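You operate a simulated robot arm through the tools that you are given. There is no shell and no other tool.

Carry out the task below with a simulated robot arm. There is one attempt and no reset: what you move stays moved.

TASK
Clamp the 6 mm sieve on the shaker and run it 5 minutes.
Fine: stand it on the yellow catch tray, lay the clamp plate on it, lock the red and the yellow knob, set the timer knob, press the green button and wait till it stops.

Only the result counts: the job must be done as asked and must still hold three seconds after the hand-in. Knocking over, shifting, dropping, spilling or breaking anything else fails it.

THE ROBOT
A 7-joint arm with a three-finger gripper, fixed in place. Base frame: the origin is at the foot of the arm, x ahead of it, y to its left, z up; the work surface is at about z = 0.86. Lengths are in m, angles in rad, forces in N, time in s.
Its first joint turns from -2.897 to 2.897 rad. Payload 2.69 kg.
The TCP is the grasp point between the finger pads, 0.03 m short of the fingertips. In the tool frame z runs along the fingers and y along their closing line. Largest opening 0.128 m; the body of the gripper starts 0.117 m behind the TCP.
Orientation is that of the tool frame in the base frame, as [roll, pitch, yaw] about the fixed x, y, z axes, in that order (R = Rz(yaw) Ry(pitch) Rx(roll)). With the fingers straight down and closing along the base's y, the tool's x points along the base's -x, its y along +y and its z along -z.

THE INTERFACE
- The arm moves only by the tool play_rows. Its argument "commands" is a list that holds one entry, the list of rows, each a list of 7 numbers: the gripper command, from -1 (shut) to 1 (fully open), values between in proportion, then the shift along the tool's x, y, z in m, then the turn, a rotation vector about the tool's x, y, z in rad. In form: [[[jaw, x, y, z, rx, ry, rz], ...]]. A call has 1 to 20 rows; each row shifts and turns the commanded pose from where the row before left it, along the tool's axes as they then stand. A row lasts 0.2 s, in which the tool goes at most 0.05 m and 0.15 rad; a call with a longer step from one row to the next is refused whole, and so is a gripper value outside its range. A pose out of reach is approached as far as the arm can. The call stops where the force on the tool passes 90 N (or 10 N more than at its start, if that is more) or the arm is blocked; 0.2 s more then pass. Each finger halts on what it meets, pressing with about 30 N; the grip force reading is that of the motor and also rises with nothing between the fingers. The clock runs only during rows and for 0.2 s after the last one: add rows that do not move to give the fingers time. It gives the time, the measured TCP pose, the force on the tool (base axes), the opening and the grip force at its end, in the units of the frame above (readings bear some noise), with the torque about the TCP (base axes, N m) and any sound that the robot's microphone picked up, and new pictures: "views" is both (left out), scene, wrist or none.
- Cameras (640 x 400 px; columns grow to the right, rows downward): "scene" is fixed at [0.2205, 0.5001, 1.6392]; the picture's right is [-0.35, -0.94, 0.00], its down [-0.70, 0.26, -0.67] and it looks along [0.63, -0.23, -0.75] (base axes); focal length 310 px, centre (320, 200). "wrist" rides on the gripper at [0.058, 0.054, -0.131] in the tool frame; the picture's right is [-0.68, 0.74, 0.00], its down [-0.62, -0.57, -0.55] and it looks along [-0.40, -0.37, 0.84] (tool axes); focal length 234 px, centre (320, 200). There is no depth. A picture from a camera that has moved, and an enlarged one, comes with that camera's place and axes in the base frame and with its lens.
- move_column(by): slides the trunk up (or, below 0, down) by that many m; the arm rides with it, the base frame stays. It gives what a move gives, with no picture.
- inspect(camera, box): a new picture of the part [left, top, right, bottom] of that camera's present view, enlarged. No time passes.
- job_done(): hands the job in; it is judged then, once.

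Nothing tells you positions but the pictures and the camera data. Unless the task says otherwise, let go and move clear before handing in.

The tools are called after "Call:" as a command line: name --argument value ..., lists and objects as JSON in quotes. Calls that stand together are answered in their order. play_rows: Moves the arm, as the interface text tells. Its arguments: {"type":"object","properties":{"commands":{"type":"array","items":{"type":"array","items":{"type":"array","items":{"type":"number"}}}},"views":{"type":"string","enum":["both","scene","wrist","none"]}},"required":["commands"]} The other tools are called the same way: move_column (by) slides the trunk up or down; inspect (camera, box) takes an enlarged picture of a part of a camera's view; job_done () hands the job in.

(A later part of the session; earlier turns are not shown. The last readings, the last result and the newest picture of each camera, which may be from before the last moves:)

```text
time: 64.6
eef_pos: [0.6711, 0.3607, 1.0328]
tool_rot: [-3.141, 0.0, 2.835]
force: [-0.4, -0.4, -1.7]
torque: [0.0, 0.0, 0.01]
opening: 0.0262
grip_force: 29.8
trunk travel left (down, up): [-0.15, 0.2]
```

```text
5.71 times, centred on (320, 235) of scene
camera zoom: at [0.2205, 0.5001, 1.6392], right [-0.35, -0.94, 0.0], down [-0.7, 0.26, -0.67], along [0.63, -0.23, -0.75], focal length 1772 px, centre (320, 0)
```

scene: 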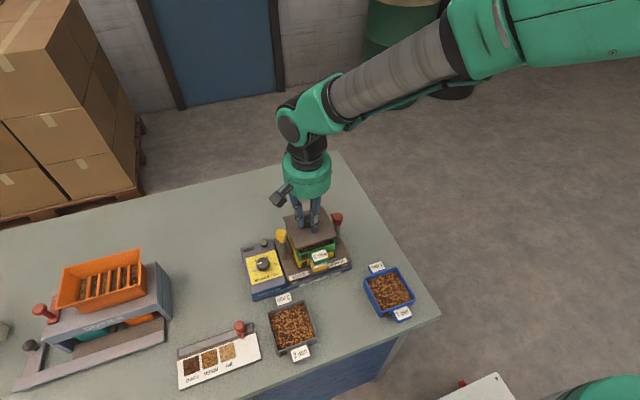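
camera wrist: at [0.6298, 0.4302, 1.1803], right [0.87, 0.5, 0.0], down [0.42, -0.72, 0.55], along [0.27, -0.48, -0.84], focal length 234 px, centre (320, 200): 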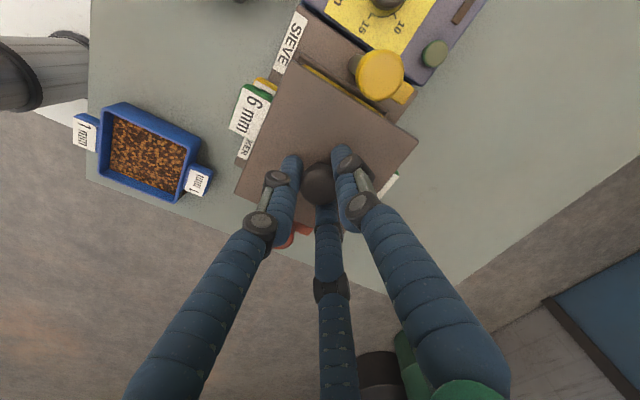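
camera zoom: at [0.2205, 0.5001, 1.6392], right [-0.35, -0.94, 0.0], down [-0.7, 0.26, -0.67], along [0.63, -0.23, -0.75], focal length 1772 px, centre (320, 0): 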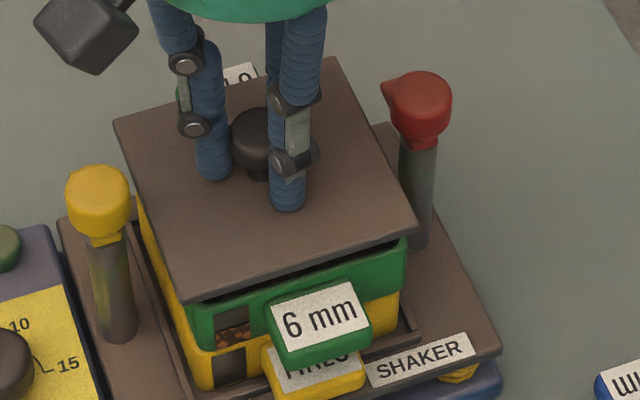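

The remaining gap is a few millimetres. Continue.

Call:
play_rows --commands '[[[-1, 0, 0, 0.002, 0, 0, 0], [-1, 0, 0, 0.001, 0, 0, 0], [-1, 0, 0, 0, 0, 0, 0]]]' --views "none"

Call:
play_rows --commands '[[[-1, 0, 0, 0.0015, 0, 0, 0], [-1, 0, 0, 0, 0, 0, 0]]]' --views "none"

Call:
inspect --camera "scene" --box '[270, 200, 370, 270]'

```text
time: 65.4
eef_pos: [0.6694, 0.3609, 1.0296]
tool_rot: [-3.141, -0.001, 2.837]
force: [0.0, -0.7, -2.2]
torque: [0.02, 0.04, 0.01]
opening: 0.0262
grip_force: 30.0
trunk travel left (down, up): [-0.15, 0.2]
```

```text
time: 66.0
eef_pos: [0.6702, 0.3606, 1.0274]
tool_rot: [3.141, -0.002, 2.834]
force: [0.1, 0.4, -1.9]
torque: [0.0, 0.01, 0.0]
opening: 0.026
grip_force: 29.9
trunk travel left (down, up): [-0.15, 0.2]
```

```text
5.71 times, centred on (320, 235) of scene
camera zoom: at [0.2205, 0.5001, 1.6392], right [-0.35, -0.94, 0.0], down [-0.7, 0.26, -0.67], along [0.63, -0.23, -0.75], focal length 1772 px, centre (320, 0)
```

zoom: 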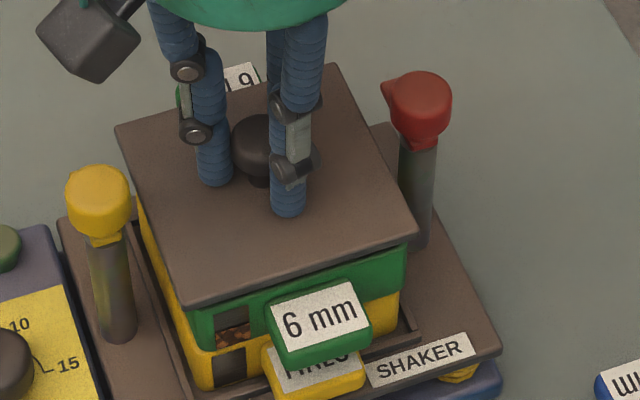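

Call:
play_rows --commands '[[[-1, 0, 0, 0.0015, 0, 0, 0], [-1, 0, 0, 0, 0, 0, 0]]]' --views "none"

Call:
play_rows --commands '[[[-1, 0, 0, 0.0015, 0, 0, 0], [-1, 0, 0, 0, 0, 0, 0]]]' --views "none"

Call:
inspect --camera "scene" --box '[270, 200, 370, 270]'

```text
time: 66.6
eef_pos: [0.6692, 0.3613, 1.027]
tool_rot: [3.141, 0.0, 2.835]
force: [0.8, 0.3, -2.1]
torque: [-0.01, -0.01, -0.02]
opening: 0.0257
grip_force: 29.9
trunk travel left (down, up): [-0.15, 0.2]
```

```text
time: 67.2
eef_pos: [0.6691, 0.361, 1.0268]
tool_rot: [-3.141, 0.001, 2.835]
force: [0.0, -0.3, -2.1]
torque: [-0.01, 0.02, -0.01]
opening: 0.0264
grip_force: 30.1
trunk travel left (down, up): [-0.15, 0.2]
```

```text
5.71 times, centred on (320, 235) of scene
camera zoom: at [0.2205, 0.5001, 1.6392], right [-0.35, -0.94, 0.0], down [-0.7, 0.26, -0.67], along [0.63, -0.23, -0.75], focal length 1772 px, centre (320, 0)
```

zoom: 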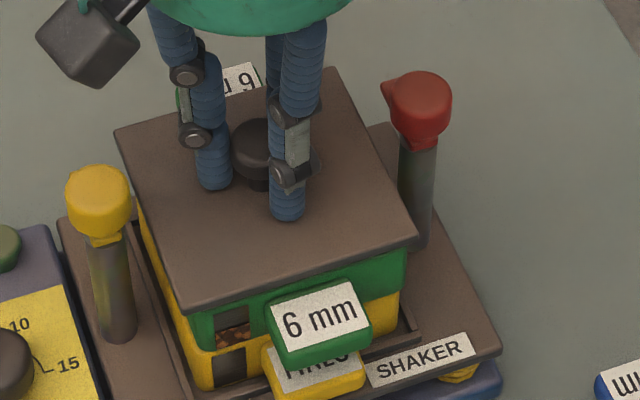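

Call:
play_rows --commands '[[[-1, 0, 0, 0.0015, 0, 0, 0], [-1, 0, 0, 0, 0, 0, 0]]]' --views "none"

Call:
play_rows --commands '[[[-1, 0, 0, 0.0015, 0, 0, 0], [-1, 0, 0, 0, 0, 0, 0]]]' --views "scene"

Call:
inspect --camera "scene" --box '[290, 225, 345, 265]'

```text
time: 67.8
eef_pos: [0.6704, 0.3616, 1.0242]
tool_rot: [3.14, 0.0, 2.835]
force: [-0.2, -0.3, -1.6]
torque: [0.01, -0.03, 0.0]
opening: 0.0262
grip_force: 30.0
trunk travel left (down, up): [-0.15, 0.2]
```

```text
time: 68.4
eef_pos: [0.6703, 0.3607, 1.022]
tool_rot: [3.142, 0.0, 2.834]
force: [0.4, -0.5, -1.6]
torque: [-0.01, 0.02, -0.02]
opening: 0.0259
grip_force: 29.5
trunk travel left (down, up): [-0.15, 0.2]
```

scene: 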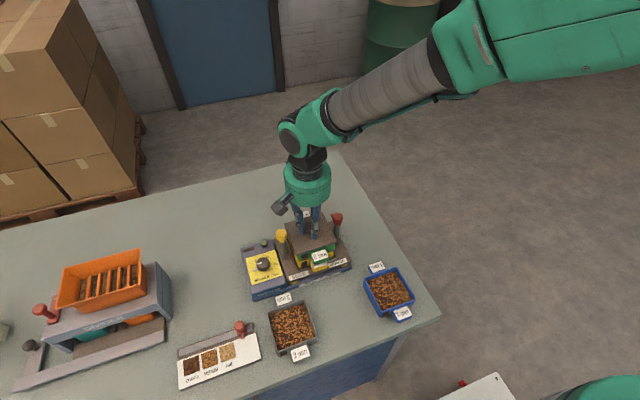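

```text
10.00 times, centred on (318, 245) of scene
camera zoom: at [0.2205, 0.5001, 1.6392], right [-0.35, -0.94, 0.0], down [-0.7, 0.26, -0.67], along [0.63, -0.23, -0.75], focal length 3101 px, centre (345, -250)
```

zoom: 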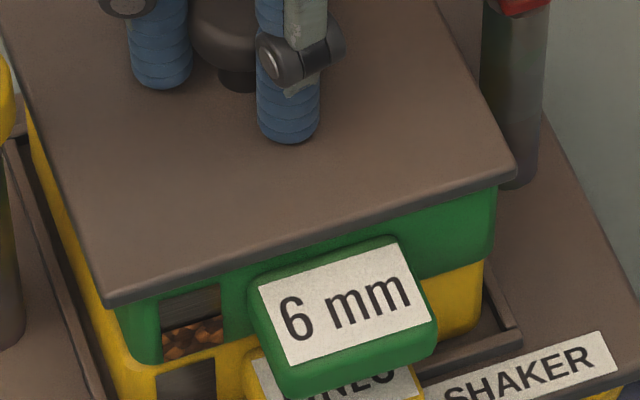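

Call:
play_rows --commands '[[[-1, 0, 0, 0.0015, 0, 0, 0], [-1, 0, 0, 0, 0, 0, 0]]]' --views "none"

Call:
play_rows --commands '[[[-1, 0, 0, 0.0015, 0, 0, 0], [-1, 0, 0, 0, 0, 0, 0]]]' --views "none"

Call:
inspect --camera "scene" --box '[290, 225, 345, 265]'

```text
time: 69.0
eef_pos: [0.6691, 0.361, 1.0206]
tool_rot: [3.141, 0.0, 2.834]
force: [-0.1, -0.1, -1.3]
torque: [0.02, -0.04, -0.03]
opening: 0.0263
grip_force: 29.9
trunk travel left (down, up): [-0.15, 0.2]
```

```text
time: 69.6
eef_pos: [0.6706, 0.3613, 1.0202]
tool_rot: [3.139, 0.002, 2.834]
force: [-1.6, 0.2, 12.6]
torque: [-0.16, 0.45, -0.05]
opening: 0.0261
grip_force: 29.5
trunk travel left (down, up): [-0.15, 0.2]
```

```text
10.00 times, centred on (318, 245) of scene
camera zoom: at [0.2205, 0.5001, 1.6392], right [-0.35, -0.94, 0.0], down [-0.7, 0.26, -0.67], along [0.63, -0.23, -0.75], focal length 3101 px, centre (345, -250)
```

zoom: 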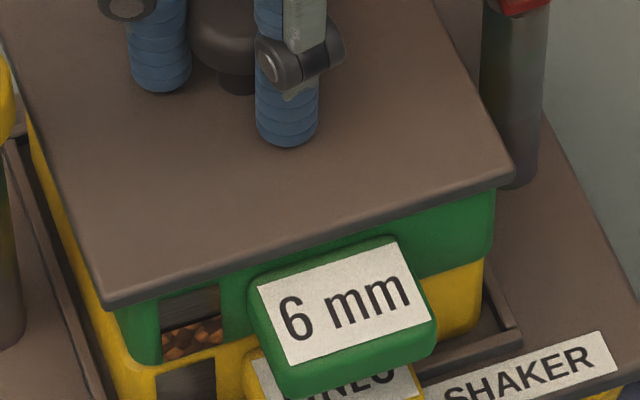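

Contact (≈14 N). The plate lies on the sieve; I release the knob and rise.

Call:
play_rows --commands '[[[-0.55, 0, 0, 0, 0, 0, 0], [-0.5, 0, 0, 0, 0, 0, 0], [-0.4, 0, 0, 0, 0, 0, 0], [-0.3, 0, 0, 0, 0, 0, 0], [-0.3, 0, 0, 0, 0, 0, 0], [-0.3, 0, 0, -0.02, 0, 0, 0], [-0.3, 0, 0, -0.04, 0, 0, 0], [-0.3, 0, 0, -0.04, 0, 0, 0], [-0.3, 0, 0, 0, 0, 0, 0], [-0.3, 0, 0, 0, 0, 0, 0]]]'

Call:
inspect --camera "scene" --box '[270, 200, 370, 270]'

Call:
inspect --camera "wrist" --box '[160, 30, 480, 230]'

```text
time: 71.8
eef_pos: [0.6702, 0.3625, 1.1166]
tool_rot: [3.141, -0.002, 2.835]
force: [0.0, 0.9, -0.4]
torque: [0.01, 0.02, -0.03]
opening: 0.0448
grip_force: 0.1
trunk travel left (down, up): [-0.15, 0.2]
camera wrist: at [0.6291, 0.4305, 1.2488], right [0.87, 0.5, 0.0], down [0.42, -0.72, 0.55], along [0.27, -0.48, -0.84], focal length 234 px, centre (320, 200)
```

scene: 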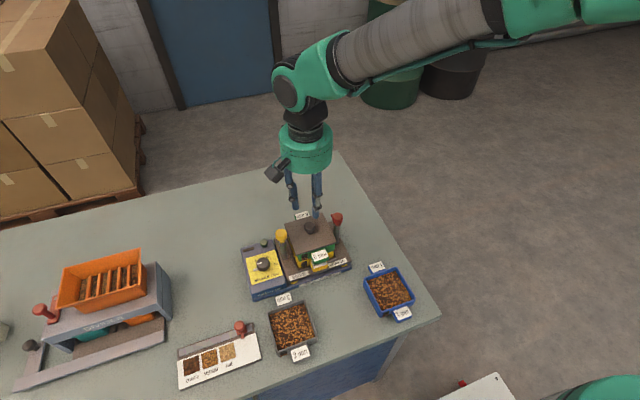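
wrist: 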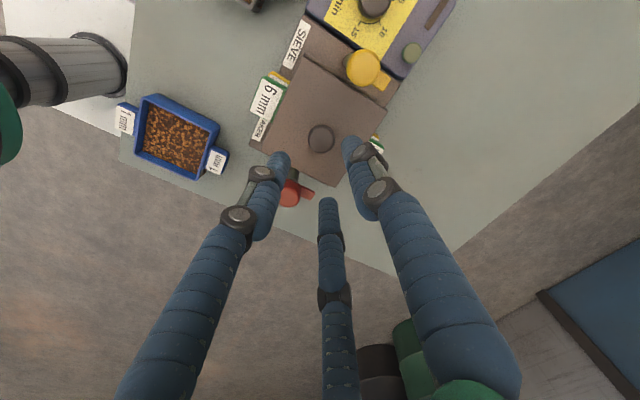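

```text
5.71 times, centred on (320, 235) of scene
camera zoom: at [0.2205, 0.5001, 1.6392], right [-0.35, -0.94, 0.0], down [-0.7, 0.26, -0.67], along [0.63, -0.23, -0.75], focal length 1772 px, centre (320, 0)
```

zoom: 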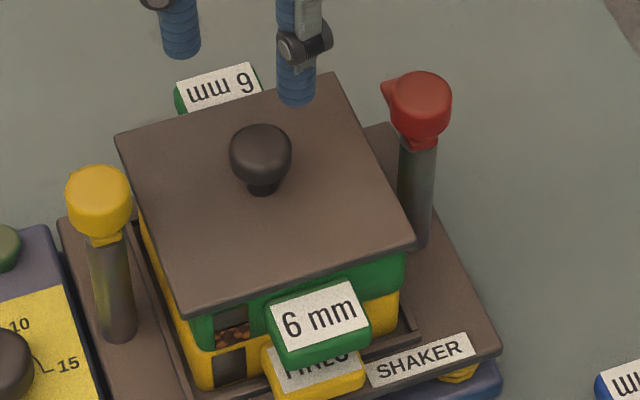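

```text
2.00 times, centred on (320, 130) of wrist
camera zoom: at [0.6291, 0.4305, 1.2488], right [0.87, 0.5, 0.0], down [0.42, -0.72, 0.55], along [0.27, -0.48, -0.84], focal length 468 px, centre (320, 340)
```

zoom: 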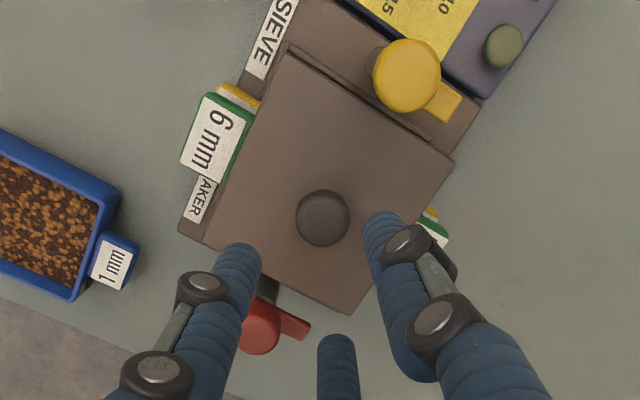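

The plate lies flat and centred, and both bars still point to +x. Now the yellow knob at about (0.668, 0.436): I move over it and descend partway with open digits.

Call:
play_rows --commands '[[[-0.06, 0.011, 0.035, 0, 0, 0, 0], [-0.06, 0.0115, 0.036, 0, 0, 0, 0], [-0.06, 0, 0, 0.02, 0, 0, 0], [-0.06, 0, 0, 0.02, 0, 0, 0], [-0.06, 0, 0, 0, 0, 0, 0], [-0.06, 0, 0, 0, 0, 0, 0]]]'

Call:
inspect --camera "wrist" --box '[200, 70, 440, 230]'

Call:
inspect --camera "scene" --box '[255, 195, 335, 255]'

```text
time: 73.2
eef_pos: [0.6718, 0.437, 1.0802]
tool_rot: [3.141, -0.001, 2.835]
force: [-0.5, -0.6, 0.2]
torque: [-0.01, -0.02, -0.02]
opening: 0.0601
grip_force: 0.0
trunk travel left (down, up): [-0.15, 0.2]
camera wrist: at [0.6306, 0.5053, 1.2101], right [0.87, 0.5, 0.0], down [0.42, -0.72, 0.55], along [0.27, -0.48, -0.84], focal length 234 px, centre (320, 200)
```

scene: 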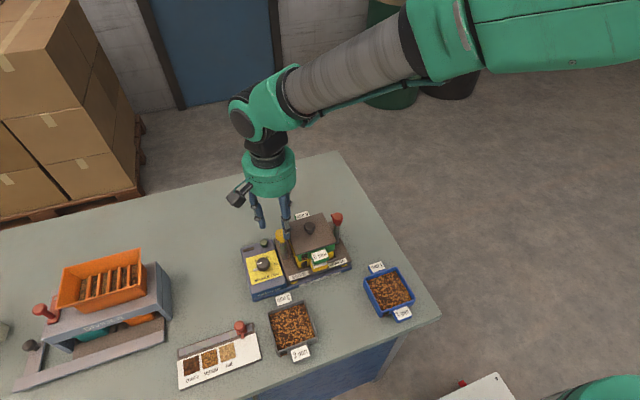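
wrist: 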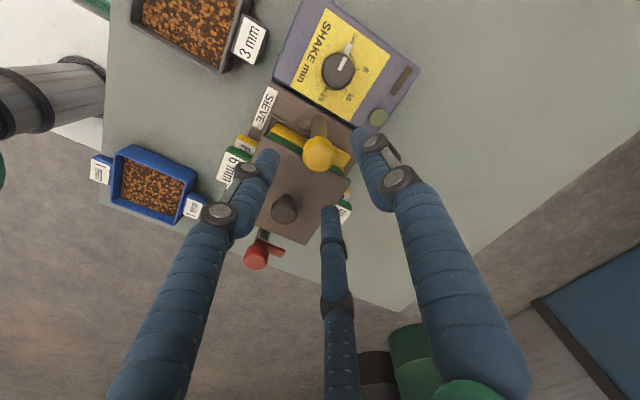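

```text
2.50 times, centred on (320, 150) of wrist
camera zoom: at [0.6306, 0.5053, 1.2101], right [0.87, 0.5, 0.0], down [0.42, -0.72, 0.55], along [0.27, -0.48, -0.84], focal length 585 px, centre (320, 325)
```

zoom: 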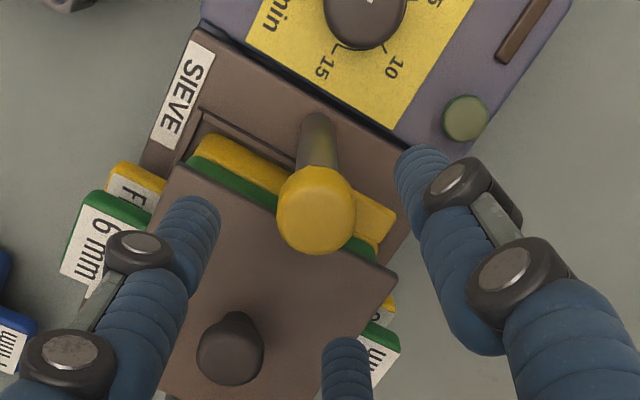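

```text
6.67 times, centred on (295, 225) of scene
camera zoom: at [0.2205, 0.5001, 1.6392], right [-0.35, -0.94, 0.0], down [-0.7, 0.26, -0.67], along [0.63, -0.23, -0.75], focal length 2067 px, centre (487, 33)
```

zoom: 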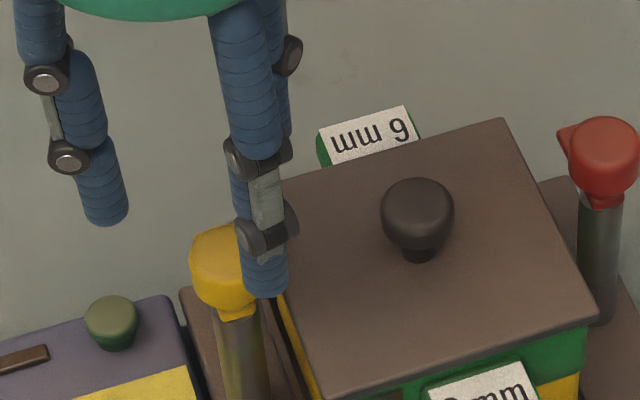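

The knob lies within ~3 mm of the hand axis. I correct, descend to TCP z≈1.04 and close on it.

Call:
play_rows --commands '[[[-0.06, 0.003, 0.0003, 0.01, 0, 0, 0], [-0.06, 0, 0, 0.015, 0, 0, 0], [-0.06, 0, 0, 0.013, 0, 0, 0], [-0.06, 0, 0, 0, 0, 0, 0], [-0.25, 0, 0, 0, 0, 0, 0], [-0.4, 0, 0, 0, 0, 0, 0], [-0.5, 0, 0, 0, 0, 0, 0], [-0.6, 0, 0, 0, 0, 0, 0], [-1, 0, 0, 0, 0, 0, 0], [-1, 0, 0, 0, 0, 0, 0]]]'

Call:
inspect --camera "wrist" --box '[200, 70, 440, 230]'

Call:
inspect --camera "scene" --box '[255, 195, 335, 255]'

```text
time: 75.4
eef_pos: [0.6696, 0.4351, 1.0415]
tool_rot: [-3.141, 0.0, 2.833]
force: [21.7, -22.9, -3.6]
torque: [-0.76, -0.72, -0.05]
opening: 0.0269
grip_force: 45.3
trunk travel left (down, up): [-0.15, 0.2]
camera wrist: at [0.6293, 0.5041, 1.1722], right [0.87, 0.5, 0.0], down [0.42, -0.73, 0.55], along [0.27, -0.48, -0.84], focal length 234 px, centre (320, 200)
```

scene: 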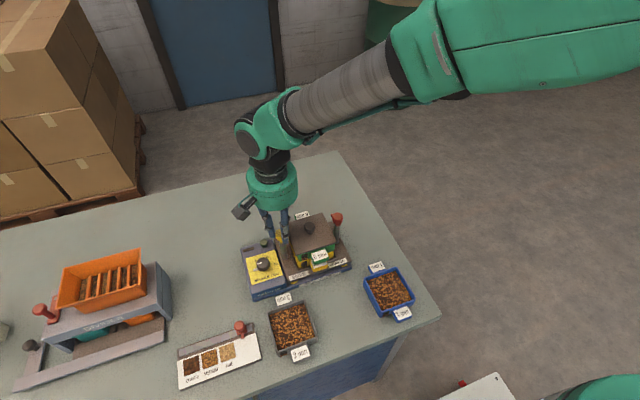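
wrist: 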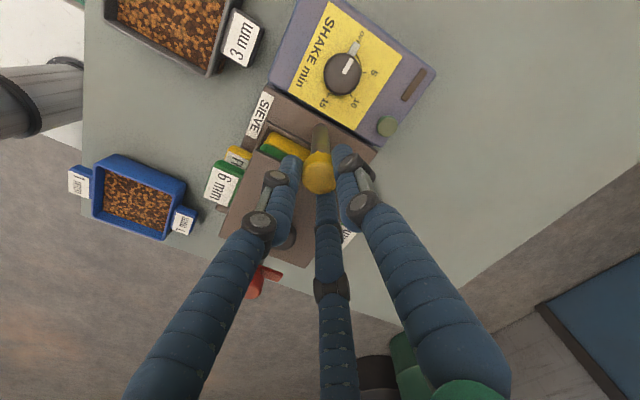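

```text
2.50 times, centred on (320, 150) of wrist
camera zoom: at [0.6293, 0.5041, 1.1722], right [0.87, 0.5, 0.0], down [0.42, -0.73, 0.55], along [0.27, -0.48, -0.84], focal length 585 px, centre (320, 325)
```

zoom: 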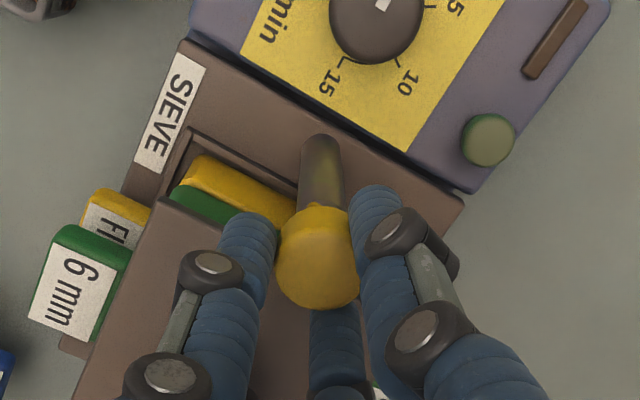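

```text
6.67 times, centred on (295, 225) of scene
camera zoom: at [0.2205, 0.5001, 1.6392], right [-0.35, -0.94, 0.0], down [-0.7, 0.26, -0.67], along [0.63, -0.23, -0.75], focal length 2067 px, centre (487, 33)
```

zoom: 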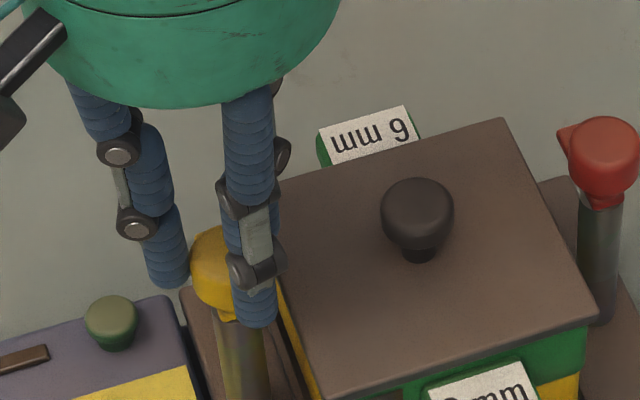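

Gripped, but the hand is off the knob's axis by a couple of millimetres (≈30 N sideways toward +x/−y). I shift to relieve that before turning.

Call:
play_rows --commands '[[[-1, -0.0019, -0.001, 0, 0, 0, 0], [-1, 0, 0, 0, 0, 0, 0], [-1, 0, 0, 0, 0, 0, 0]]]' --views "none"

```text
time: 76.2
eef_pos: [0.6688, 0.4342, 1.0419]
tool_rot: [-3.14, -0.001, 2.834]
force: [16.6, -12.6, -2.9]
torque: [-0.42, -0.4, 0.01]
opening: 0.0272
grip_force: 44.9
trunk travel left (down, up): [-0.15, 0.2]
```

Call:
play_rows --commands '[[[-1, -0.0019, -0.001, 0, 0, 0, 0], [-1, 0, 0, 0, 0, 0, 0], [-1, 0, 0, 0, 0, 0, 0]]]' --views "none"

```text
time: 77.0
eef_pos: [0.6704, 0.4341, 1.0403]
tool_rot: [3.141, 0.0, 2.834]
force: [0.5, 10.3, -4.4]
torque: [0.41, 0.19, 0.01]
opening: 0.0268
grip_force: 44.7
trunk travel left (down, up): [-0.15, 0.2]
```

Nearly centred. Now I start turning the yellow knob clockwise (bar from +x toward the plate) and watch the torque.

Call:
play_rows --commands '[[[-1, 0.0002, 0.0006, 0, 0, 0, 0], [-1, 0, 0, 0, 0, 0, 0.1], [-1, 0, 0, 0, 0, 0, 0.1], [-1, 0, 0, 0, 0, 0, 0.1], [-1, 0, 0, 0, 0, 0, 0]]]'

Call:
inspect --camera "wrist" --box '[200, 70, 440, 230]'

Call:
inspect --camera "scene" --box '[255, 195, 335, 255]'

```text
time: 78.2
eef_pos: [0.6696, 0.4358, 1.0415]
tool_rot: [-3.139, 0.0, 2.535]
force: [-6.4, 10.2, -5.7]
torque: [0.27, 0.31, 0.0]
opening: 0.0267
grip_force: 45.1
trunk travel left (down, up): [-0.15, 0.2]
camera wrist: at [0.6521, 0.513, 1.1722], right [0.98, 0.22, 0.0], down [0.18, -0.82, 0.55], along [0.12, -0.54, -0.84], focal length 234 px, centre (320, 200)
```

scene: 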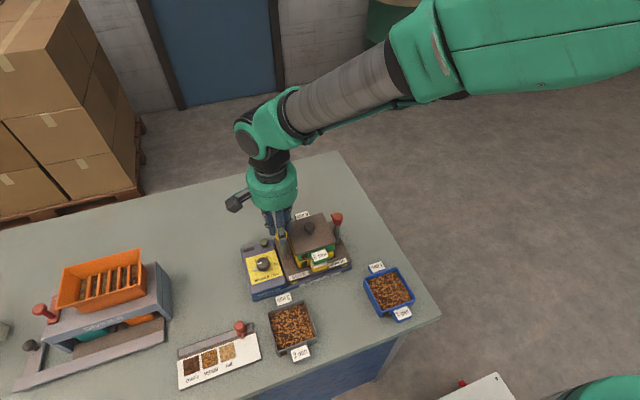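
wrist: 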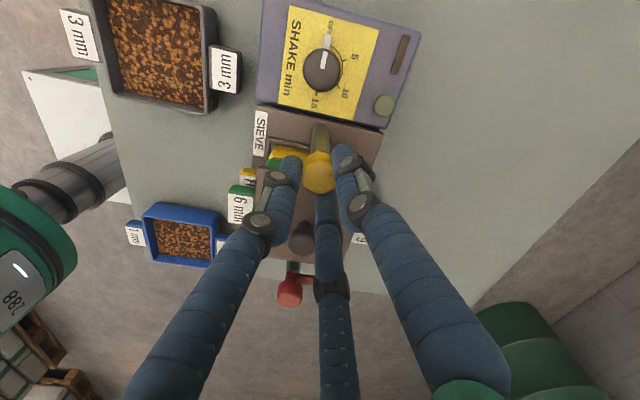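

```text
2.50 times, centred on (320, 150) of wrist
camera zoom: at [0.6521, 0.513, 1.1722], right [0.98, 0.22, 0.0], down [0.18, -0.82, 0.55], along [0.12, -0.54, -0.84], focal length 585 px, centre (320, 325)
```

zoom: 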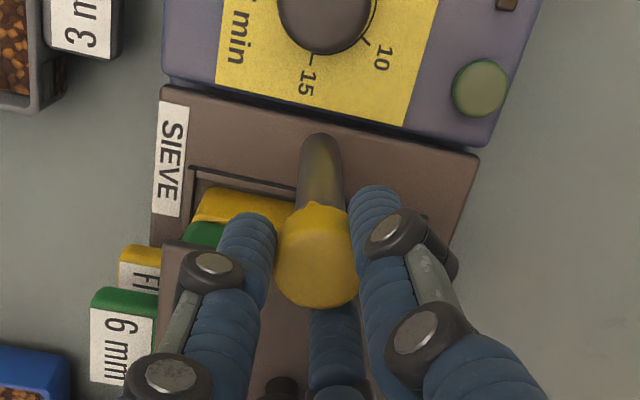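

```text
6.67 times, centred on (295, 225) of scene
camera zoom: at [0.2205, 0.5001, 1.6392], right [-0.35, -0.94, 0.0], down [-0.7, 0.26, -0.67], along [0.63, -0.23, -0.75], focal length 2067 px, centre (487, 33)
```

zoom: 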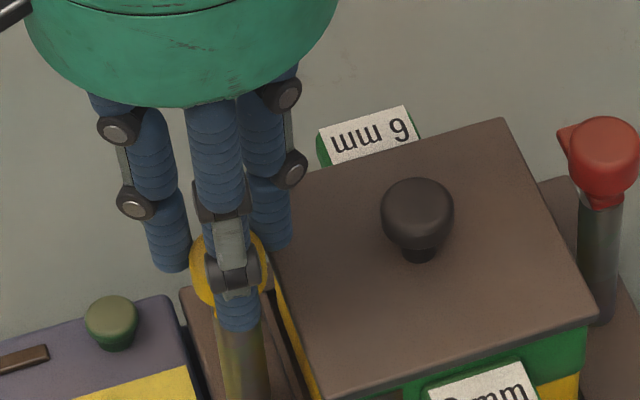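

The knob turns freely with the hand. Continue turning.

Call:
play_rows --commands '[[[-1, 0, 0, 0, 0, 0, 0.1], [-1, 0, 0, 0, 0, 0, 0.1], [-1, 0, 0, 0, 0, 0, 0.1], [-1, 0, 0, 0, 0, 0, 0.1], [-1, 0, 0, 0, 0, 0, 0.1], [-1, 0, 0, 0, 0, 0, 0.1], [-1, 0, 0, 0, 0, 0, 0.1], [-1, 0, 0, 0, 0, 0, 0]]]'

Call:
inspect --camera "wrist" --box '[200, 70, 440, 230]'

Call:
inspect --camera "scene" --box '[255, 195, 335, 255]'

```text
time: 80.0
eef_pos: [0.6698, 0.4352, 1.0418]
tool_rot: [3.141, 0.001, 1.835]
force: [-8.5, 16.8, -8.1]
torque: [0.55, 0.26, 0.01]
opening: 0.0267
grip_force: 44.9
trunk travel left (down, up): [-0.15, 0.2]
camera wrist: at [0.7062, 0.5058, 1.1723], right [0.89, -0.46, 0.0], down [-0.39, -0.74, 0.55], along [-0.25, -0.49, -0.84], focal length 234 px, centre (320, 200)
```

scene: 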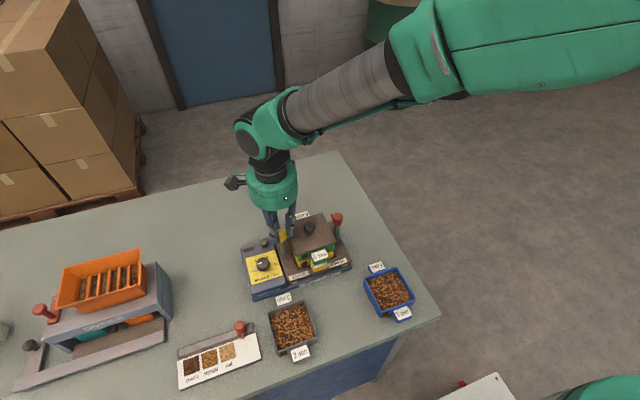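
wrist: 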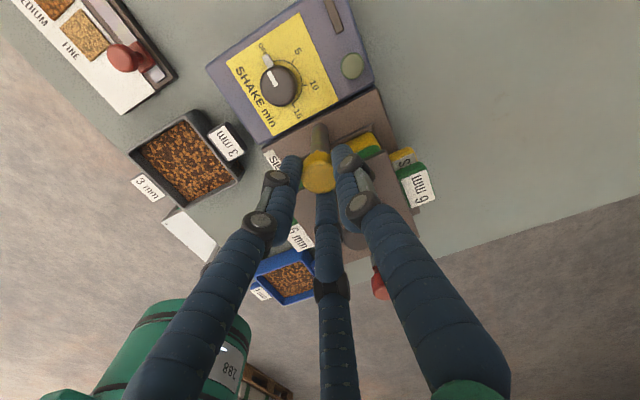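

```text
2.50 times, centred on (320, 150) of wrist
camera zoom: at [0.7062, 0.5058, 1.1723], right [0.89, -0.46, 0.0], down [-0.39, -0.74, 0.55], along [-0.25, -0.49, -0.84], focal length 585 px, centre (320, 325)
```

zoom: 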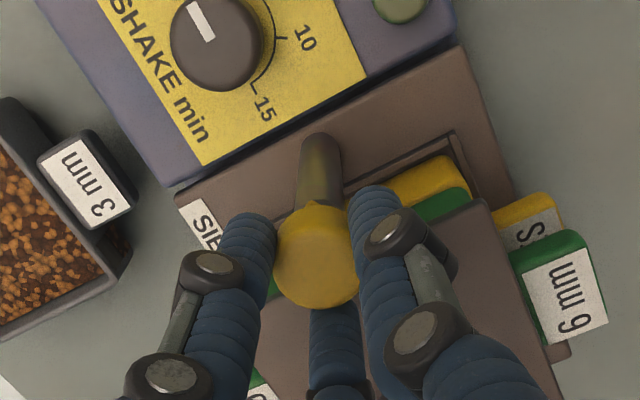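

```text
6.67 times, centred on (295, 225) of scene
camera zoom: at [0.2205, 0.5001, 1.6392], right [-0.35, -0.94, 0.0], down [-0.7, 0.26, -0.67], along [0.63, -0.23, -0.75], focal length 2067 px, centre (487, 33)
```

zoom: 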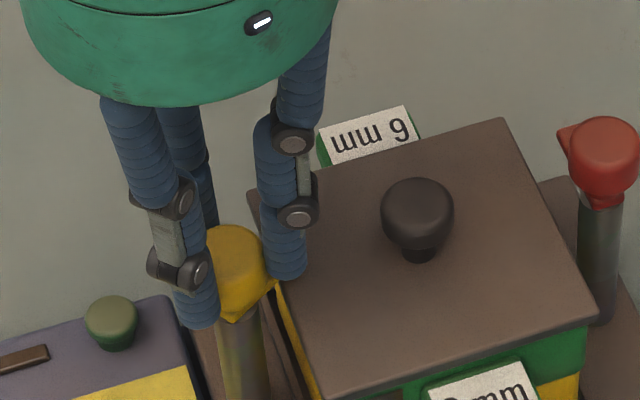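

Call:
play_rows --commands '[[[-1, 0, 0, 0, 0, 0, 0.1], [-1, 0, 0, 0, 0, 0, 0.1], [-1, 0, 0, 0, 0, 0, 0.1], [-1, 0, 0, 0, 0, 0, 0.1], [-1, 0, 0, 0, 0, 0, 0.1], [-1, 0, 0, 0, 0, 0, 0.07], [-1, 0, 0, 0, 0, 0, 0], [-1, 0, 0, 0, 0, 0, 0]]]'

Call:
inspect --camera "wrist" --box '[200, 70, 440, 230]'

Call:
inspect --camera "scene" --box '[265, 205, 325, 250]'

```text
time: 81.8
eef_pos: [0.6707, 0.4359, 1.0414]
tool_rot: [-3.141, 0.0, 1.266]
force: [-6.2, 8.9, -7.3]
torque: [0.23, 0.17, 0.31]
opening: 0.0267
grip_force: 45.0
trunk travel left (down, up): [-0.15, 0.2]
camera wrist: at [0.7384, 0.4749, 1.1724], right [0.5, -0.87, 0.0], down [-0.72, -0.42, 0.55], along [-0.48, -0.27, -0.84], focal length 234 px, centre (320, 200)
```

scene: 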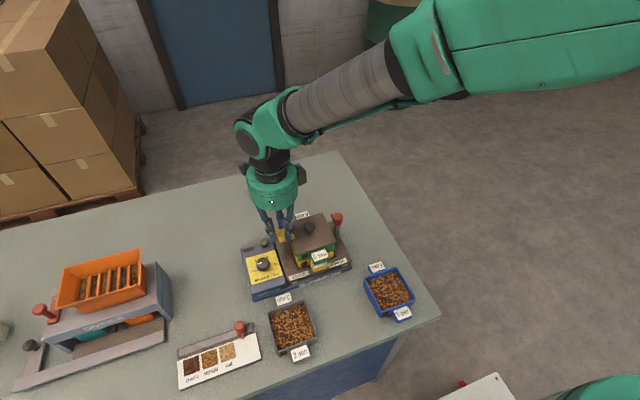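
wrist: 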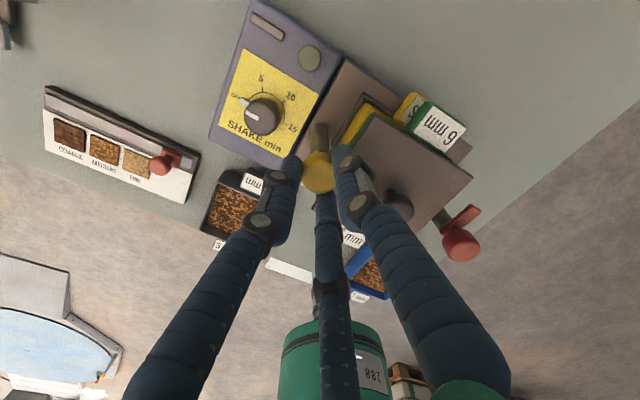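

```text
2.50 times, centred on (320, 150) of wrist
camera zoom: at [0.7384, 0.4749, 1.1724], right [0.5, -0.87, 0.0], down [-0.72, -0.42, 0.55], along [-0.48, -0.27, -0.84], focal length 585 px, centre (320, 325)
```

zoom: 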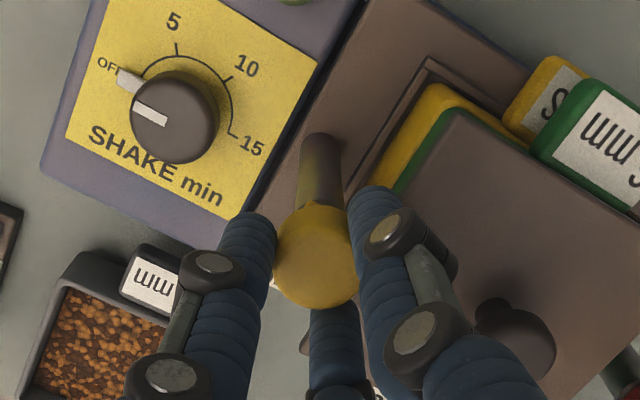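

```text
8.89 times, centred on (295, 228) of scene
camera zoom: at [0.2205, 0.5001, 1.6392], right [-0.35, -0.94, 0.0], down [-0.7, 0.26, -0.67], along [0.63, -0.23, -0.75], focal length 2756 px, centre (542, -44)
```

zoom: 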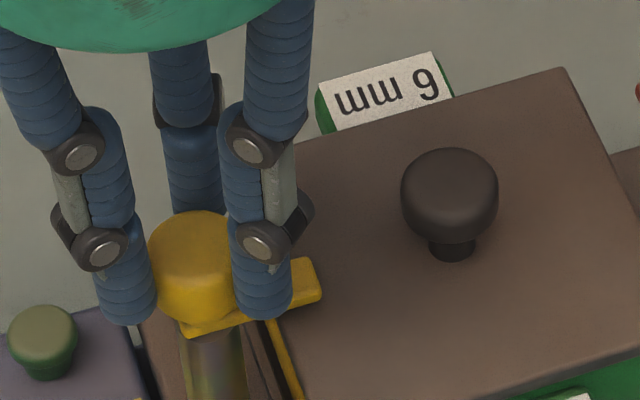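

The yellow bar now reaches over the plate and torque has appeared (0.31 Nm). I nudge a little further to feel whether it's at its stop.

Call:
play_rows --commands '[[[-1, 0, 0, 0, 0, 0, 0.04], [-1, 0, 0, 0, 0, 0, 0.03], [-1, 0, 0, 0, 0, 0, 0]]]' --views "none"

Call:
inspect --camera "scene" --box '[265, 205, 325, 250]'

```text
time: 82.6
eef_pos: [0.6694, 0.435, 1.0412]
tool_rot: [-3.141, -0.001, 1.195]
force: [-2.5, 6.1, -6.0]
torque: [0.05, 0.05, 0.41]
opening: 0.0263
grip_force: 44.9
trunk travel left (down, up): [-0.15, 0.2]
```

```text
8.89 times, centred on (295, 228) of scene
camera zoom: at [0.2205, 0.5001, 1.6392], right [-0.35, -0.94, 0.0], down [-0.7, 0.26, -0.67], along [0.63, -0.23, -0.75], focal length 2756 px, centre (542, -44)
```

zoom: 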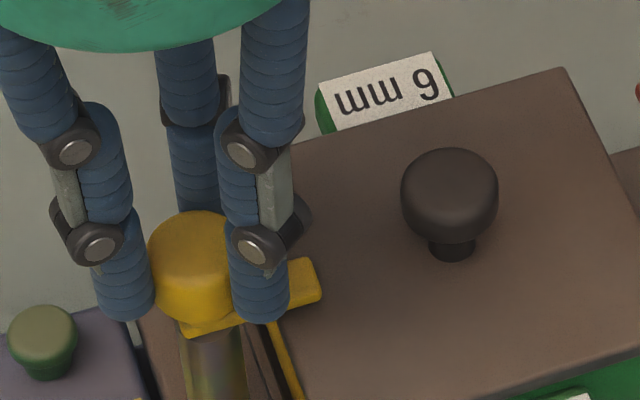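

The bar is hard against its stop — yellow is locked. I release, rise, and go over to the red knob.

Call:
play_rows --commands '[[[-0.5, 0, 0, 0, 0, 0, 0], [-0.3, 0, 0, 0, 0, 0, 0], [-0.06, 0, 0, 0, 0, 0, 0], [-0.06, 0, 0, 0, 0, 0, 0], [-0.06, 0, 0, -0.02, 0, 0, 0], [-0.06, 0, 0, -0.03, 0, 0, 0], [-0.06, 0, 0, -0.01, 0, 0, 0], [-0.06, -0.0344, 0.0131, 0, 0, 0, 0], [-0.06, -0.0344, 0.0131, 0, 0, 0, 0], [-0.06, -0.0344, 0.0131, 0, 0, 0, 0], [-0.06, -0.0342, 0.013, 0, 0, 0, 0], [-0.06, 0, 0, 0, 0, 0, 0], [-0.06, 0, 0, 0, 0, 0, 0]]]'

Call:
inspect --camera "wrist" --box '[200, 50, 440, 210]'

Call:
inspect --camera "scene" --box '[265, 195, 365, 265]'

```text
time: 85.4
eef_pos: [0.6669, 0.2891, 1.1001]
tool_rot: [3.141, 0.001, 1.196]
force: [-0.9, 0.6, 0.4]
torque: [0.02, 0.03, 0.01]
opening: 0.0604
grip_force: 0.0
trunk travel left (down, up): [-0.15, 0.2]
camera wrist: at [0.7381, 0.3245, 1.2304], right [0.44, -0.9, 0.0], down [-0.75, -0.37, 0.55], along [-0.49, -0.24, -0.84], focal length 234 px, centre (320, 200)
```

scene: 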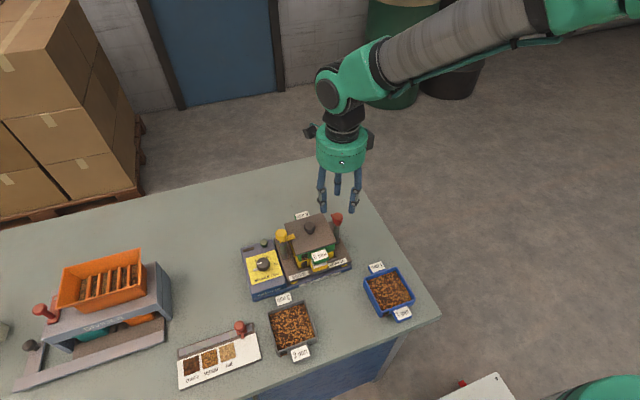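
wrist: 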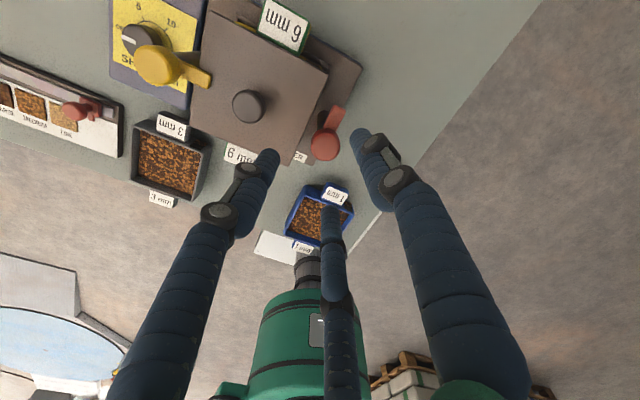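

```text
2.50 times, centred on (320, 130) of wrist
camera zoom: at [0.7381, 0.3245, 1.2304], right [0.44, -0.9, 0.0], down [-0.75, -0.37, 0.55], along [-0.49, -0.24, -0.84], focal length 585 px, centre (320, 375)
```

zoom: 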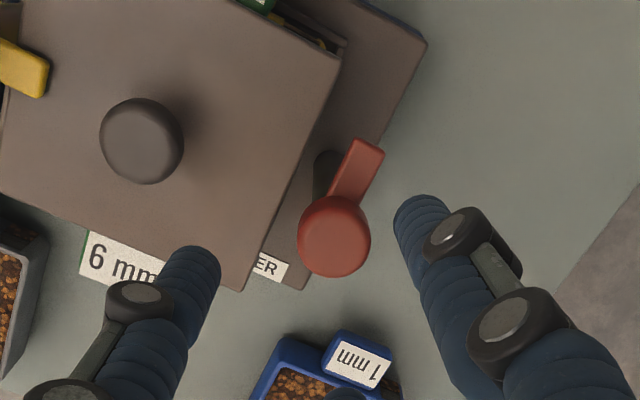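

```text
5.71 times, centred on (315, 230) of scene
camera zoom: at [0.2205, 0.5001, 1.6392], right [-0.35, -0.94, 0.0], down [-0.7, 0.26, -0.67], along [0.63, -0.23, -0.75], focal length 1772 px, centre (349, 29)
```

zoom: 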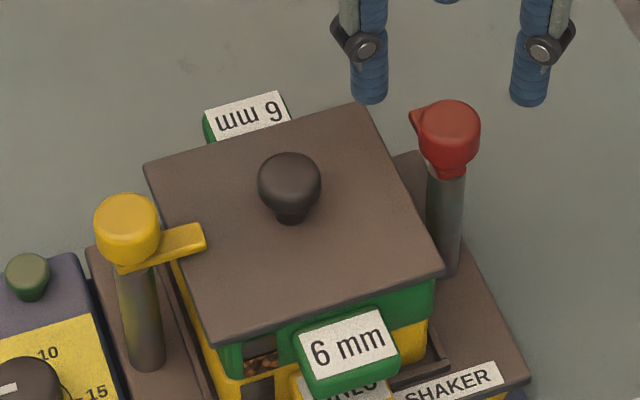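

Yellow's bar lies over the plate. The red knob's axis I take at (0.6695, 0.285). I align, descend and close on it.

Call:
play_rows --commands '[[[-0.06, -0.0034, 0.0043, 0.01, 0, 0, 0], [-0.06, 0, 0, 0.02, 0, 0, 0], [-0.06, 0, 0, 0.017, 0, 0, 0], [-0.06, 0, 0, 0.012, 0, 0, 0], [-0.06, 0, 0, 0, 0, 0, 0], [-0.25, 0, 0, 0, 0, 0, 0], [-0.4, 0, 0, 0, 0, 0, 0], [-0.5, 0, 0, 0, 0, 0, 0], [-0.6, 0, 0, 0, 0, 0, 0], [-1, 0, 0, 0, 0, 0, 0], [-1, 0, 0, 0, 0, 0, 0]]]'

Call:
inspect --camera "wrist" --box '[200, 70, 440, 230]'

Call:
inspect --camera "scene" --box '[285, 195, 365, 255]'

```text
time: 87.8
eef_pos: [0.6714, 0.2853, 1.0418]
tool_rot: [3.141, -0.001, 1.196]
force: [-3.3, 12.7, -1.1]
torque: [0.39, 0.12, -0.01]
opening: 0.0273
grip_force: 30.1
trunk travel left (down, up): [-0.15, 0.2]
camera wrist: at [0.7417, 0.3196, 1.174], right [0.44, -0.9, 0.0], down [-0.75, -0.37, 0.55], along [-0.49, -0.24, -0.84], focal length 234 px, centre (320, 200)
```

scene: 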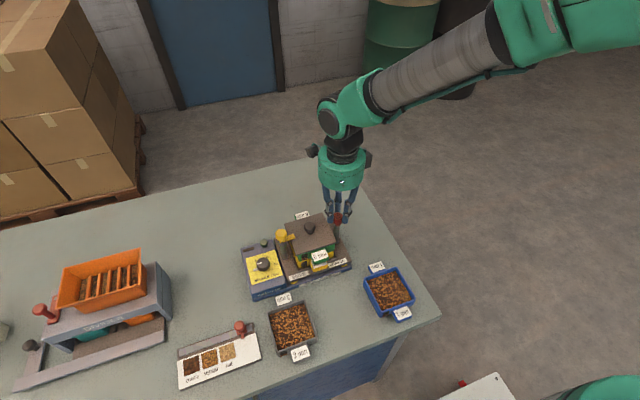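
wrist: 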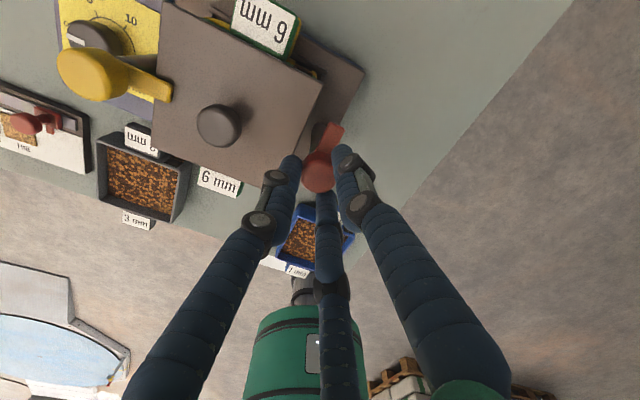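

```text
2.50 times, centred on (320, 150) of wrist
camera zoom: at [0.7417, 0.3196, 1.174], right [0.44, -0.9, 0.0], down [-0.75, -0.37, 0.55], along [-0.49, -0.24, -0.84], focal length 585 px, centre (320, 325)
```

zoom: 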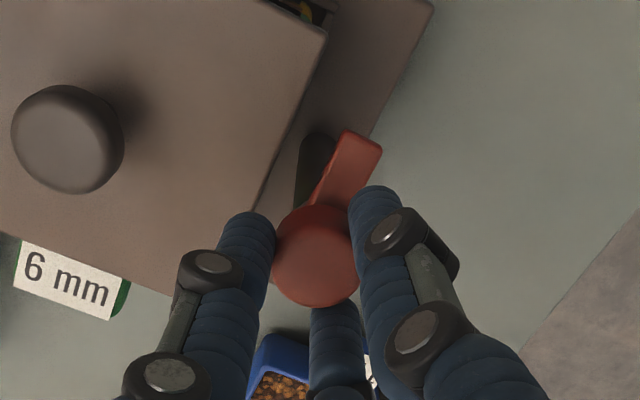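

```text
6.67 times, centred on (325, 225) of scene
camera zoom: at [0.2205, 0.5001, 1.6392], right [-0.35, -0.94, 0.0], down [-0.7, 0.26, -0.67], along [0.63, -0.23, -0.75], focal length 2067 px, centre (287, 33)
```

zoom: 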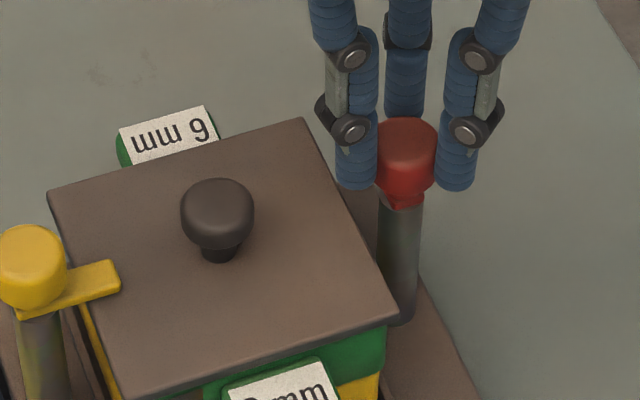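

Gripped with little side load. I turn the red knob counter-clockwise (bar from +x toward the plate).

Call:
play_rows --commands '[[[-1, 0.0006, -0.0003, 0, 0, 0, 0], [-1, 0, 0, 0, 0, 0, -0.1], [-1, 0, 0, 0, 0, 0, -0.1], [-1, 0, 0, 0, 0, 0, -0.1], [-1, 0, 0, 0, 0, 0, -0.1], [-1, 0, 0, 0, 0, 0, -0.1], [-1, 0, 0, 0, 0, 0, -0.1], [-1, 0, 0, 0, 0, 0, -0.1], [-1, 0, 0, 0, 0, 0, -0.1], [-1, 0, 0, 0, 0, 0, 0]]]'

Call:
inspect --camera "scene" --box '[285, 195, 365, 255]'

```text
time: 90.0
eef_pos: [0.6688, 0.2865, 1.0425]
tool_rot: [-3.141, 0.001, 1.995]
force: [-13.3, 28.3, 6.7]
torque: [0.88, 0.44, 0.0]
opening: 0.0266
grip_force: 44.8
trunk travel left (down, up): [-0.15, 0.2]
camera wrist: at [0.6943, 0.3606, 1.1739], right [0.95, -0.31, 0.0], down [-0.26, -0.79, 0.55], along [-0.17, -0.52, -0.84], focal length 234 px, centre (320, 200)
```

scene: 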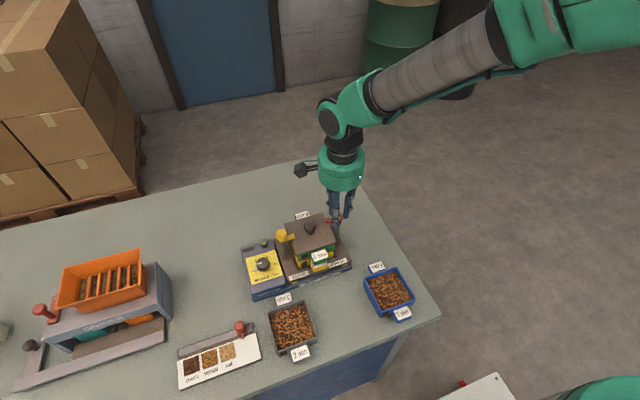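
wrist: 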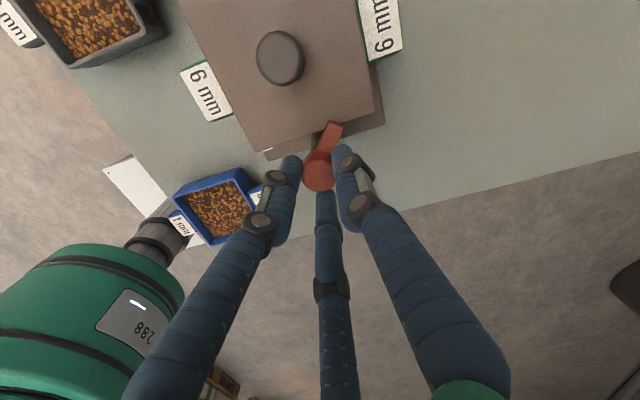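

```text
6.67 times, centred on (325, 225) of scene
camera zoom: at [0.2205, 0.5001, 1.6392], right [-0.35, -0.94, 0.0], down [-0.7, 0.26, -0.67], along [0.63, -0.23, -0.75], focal length 2067 px, centre (287, 33)
```

zoom: 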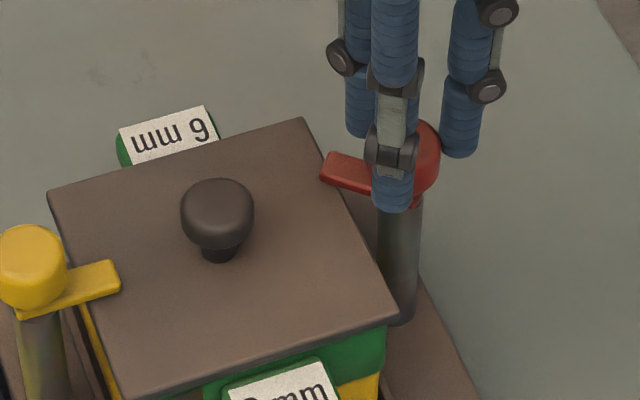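

The red bar is swinging over the plate. I relieve the side load by ~1.7 mm and finish the quarter turn.

Call:
play_rows --commands '[[[-1, 0.0018, 0.0001, 0, 0, 0, 0], [-1, 0, 0, 0, 0, 0, -0.1], [-1, 0, 0, 0, 0, 0, -0.1], [-1, 0, 0, 0, 0, 0, -0.1], [-1, 0, 0, 0, 0, 0, -0.1], [-1, 0, 0, 0, 0, 0, -0.1], [-1, 0, 0, 0, 0, 0, -0.1], [-1, 0, 0, 0, 0, 0, -0.1], [-1, 0, 0, 0, 0, 0, -0.07], [-1, 0, 0, 0, 0, 0, 0]]]'

Call:
inspect --camera "scene" --box '[285, 195, 365, 255]'

```text
time: 92.2
eef_pos: [0.67, 0.2845, 1.0427]
tool_rot: [3.14, 0.0, 2.767]
force: [-5.7, 4.1, 4.2]
torque: [0.23, 0.22, -0.45]
opening: 0.0266
grip_force: 45.0
trunk travel left (down, up): [-0.15, 0.2]
camera wrist: at [0.6349, 0.3566, 1.174], right [0.9, 0.44, 0.0], down [0.37, -0.75, 0.55], along [0.24, -0.49, -0.84], focal length 234 px, centre (320, 200)
```

scene: 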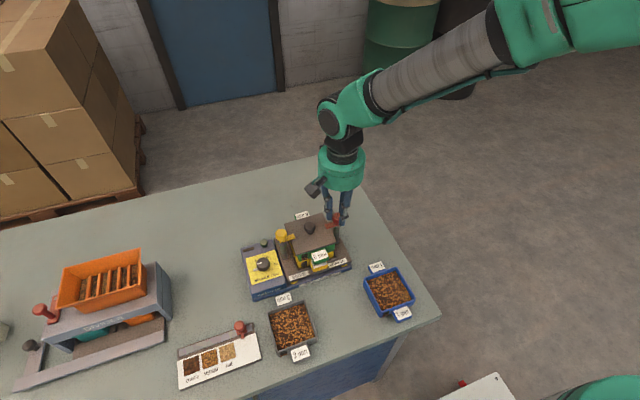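
wrist: 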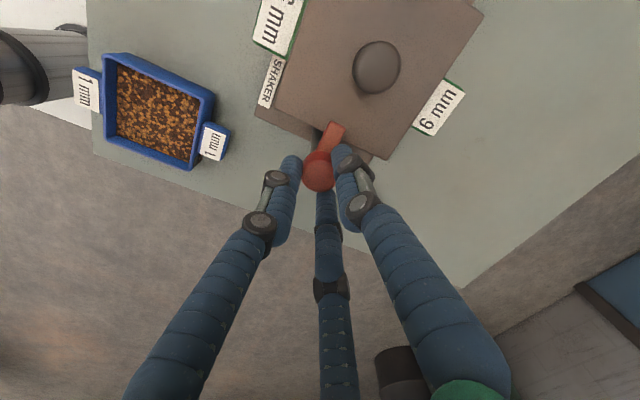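

```text
6.67 times, centred on (325, 225) of scene
camera zoom: at [0.2205, 0.5001, 1.6392], right [-0.35, -0.94, 0.0], down [-0.7, 0.26, -0.67], along [0.63, -0.23, -0.75], focal length 2067 px, centre (287, 33)
```

zoom: 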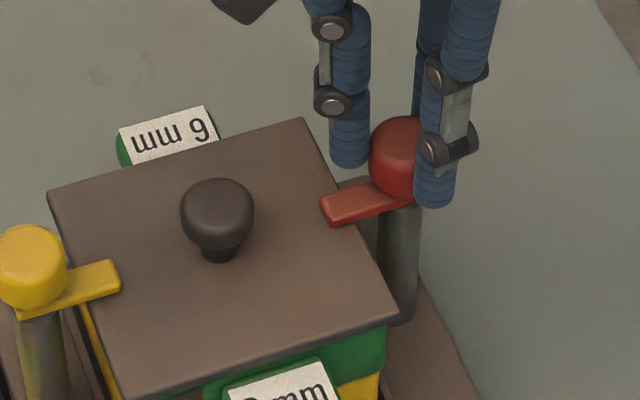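

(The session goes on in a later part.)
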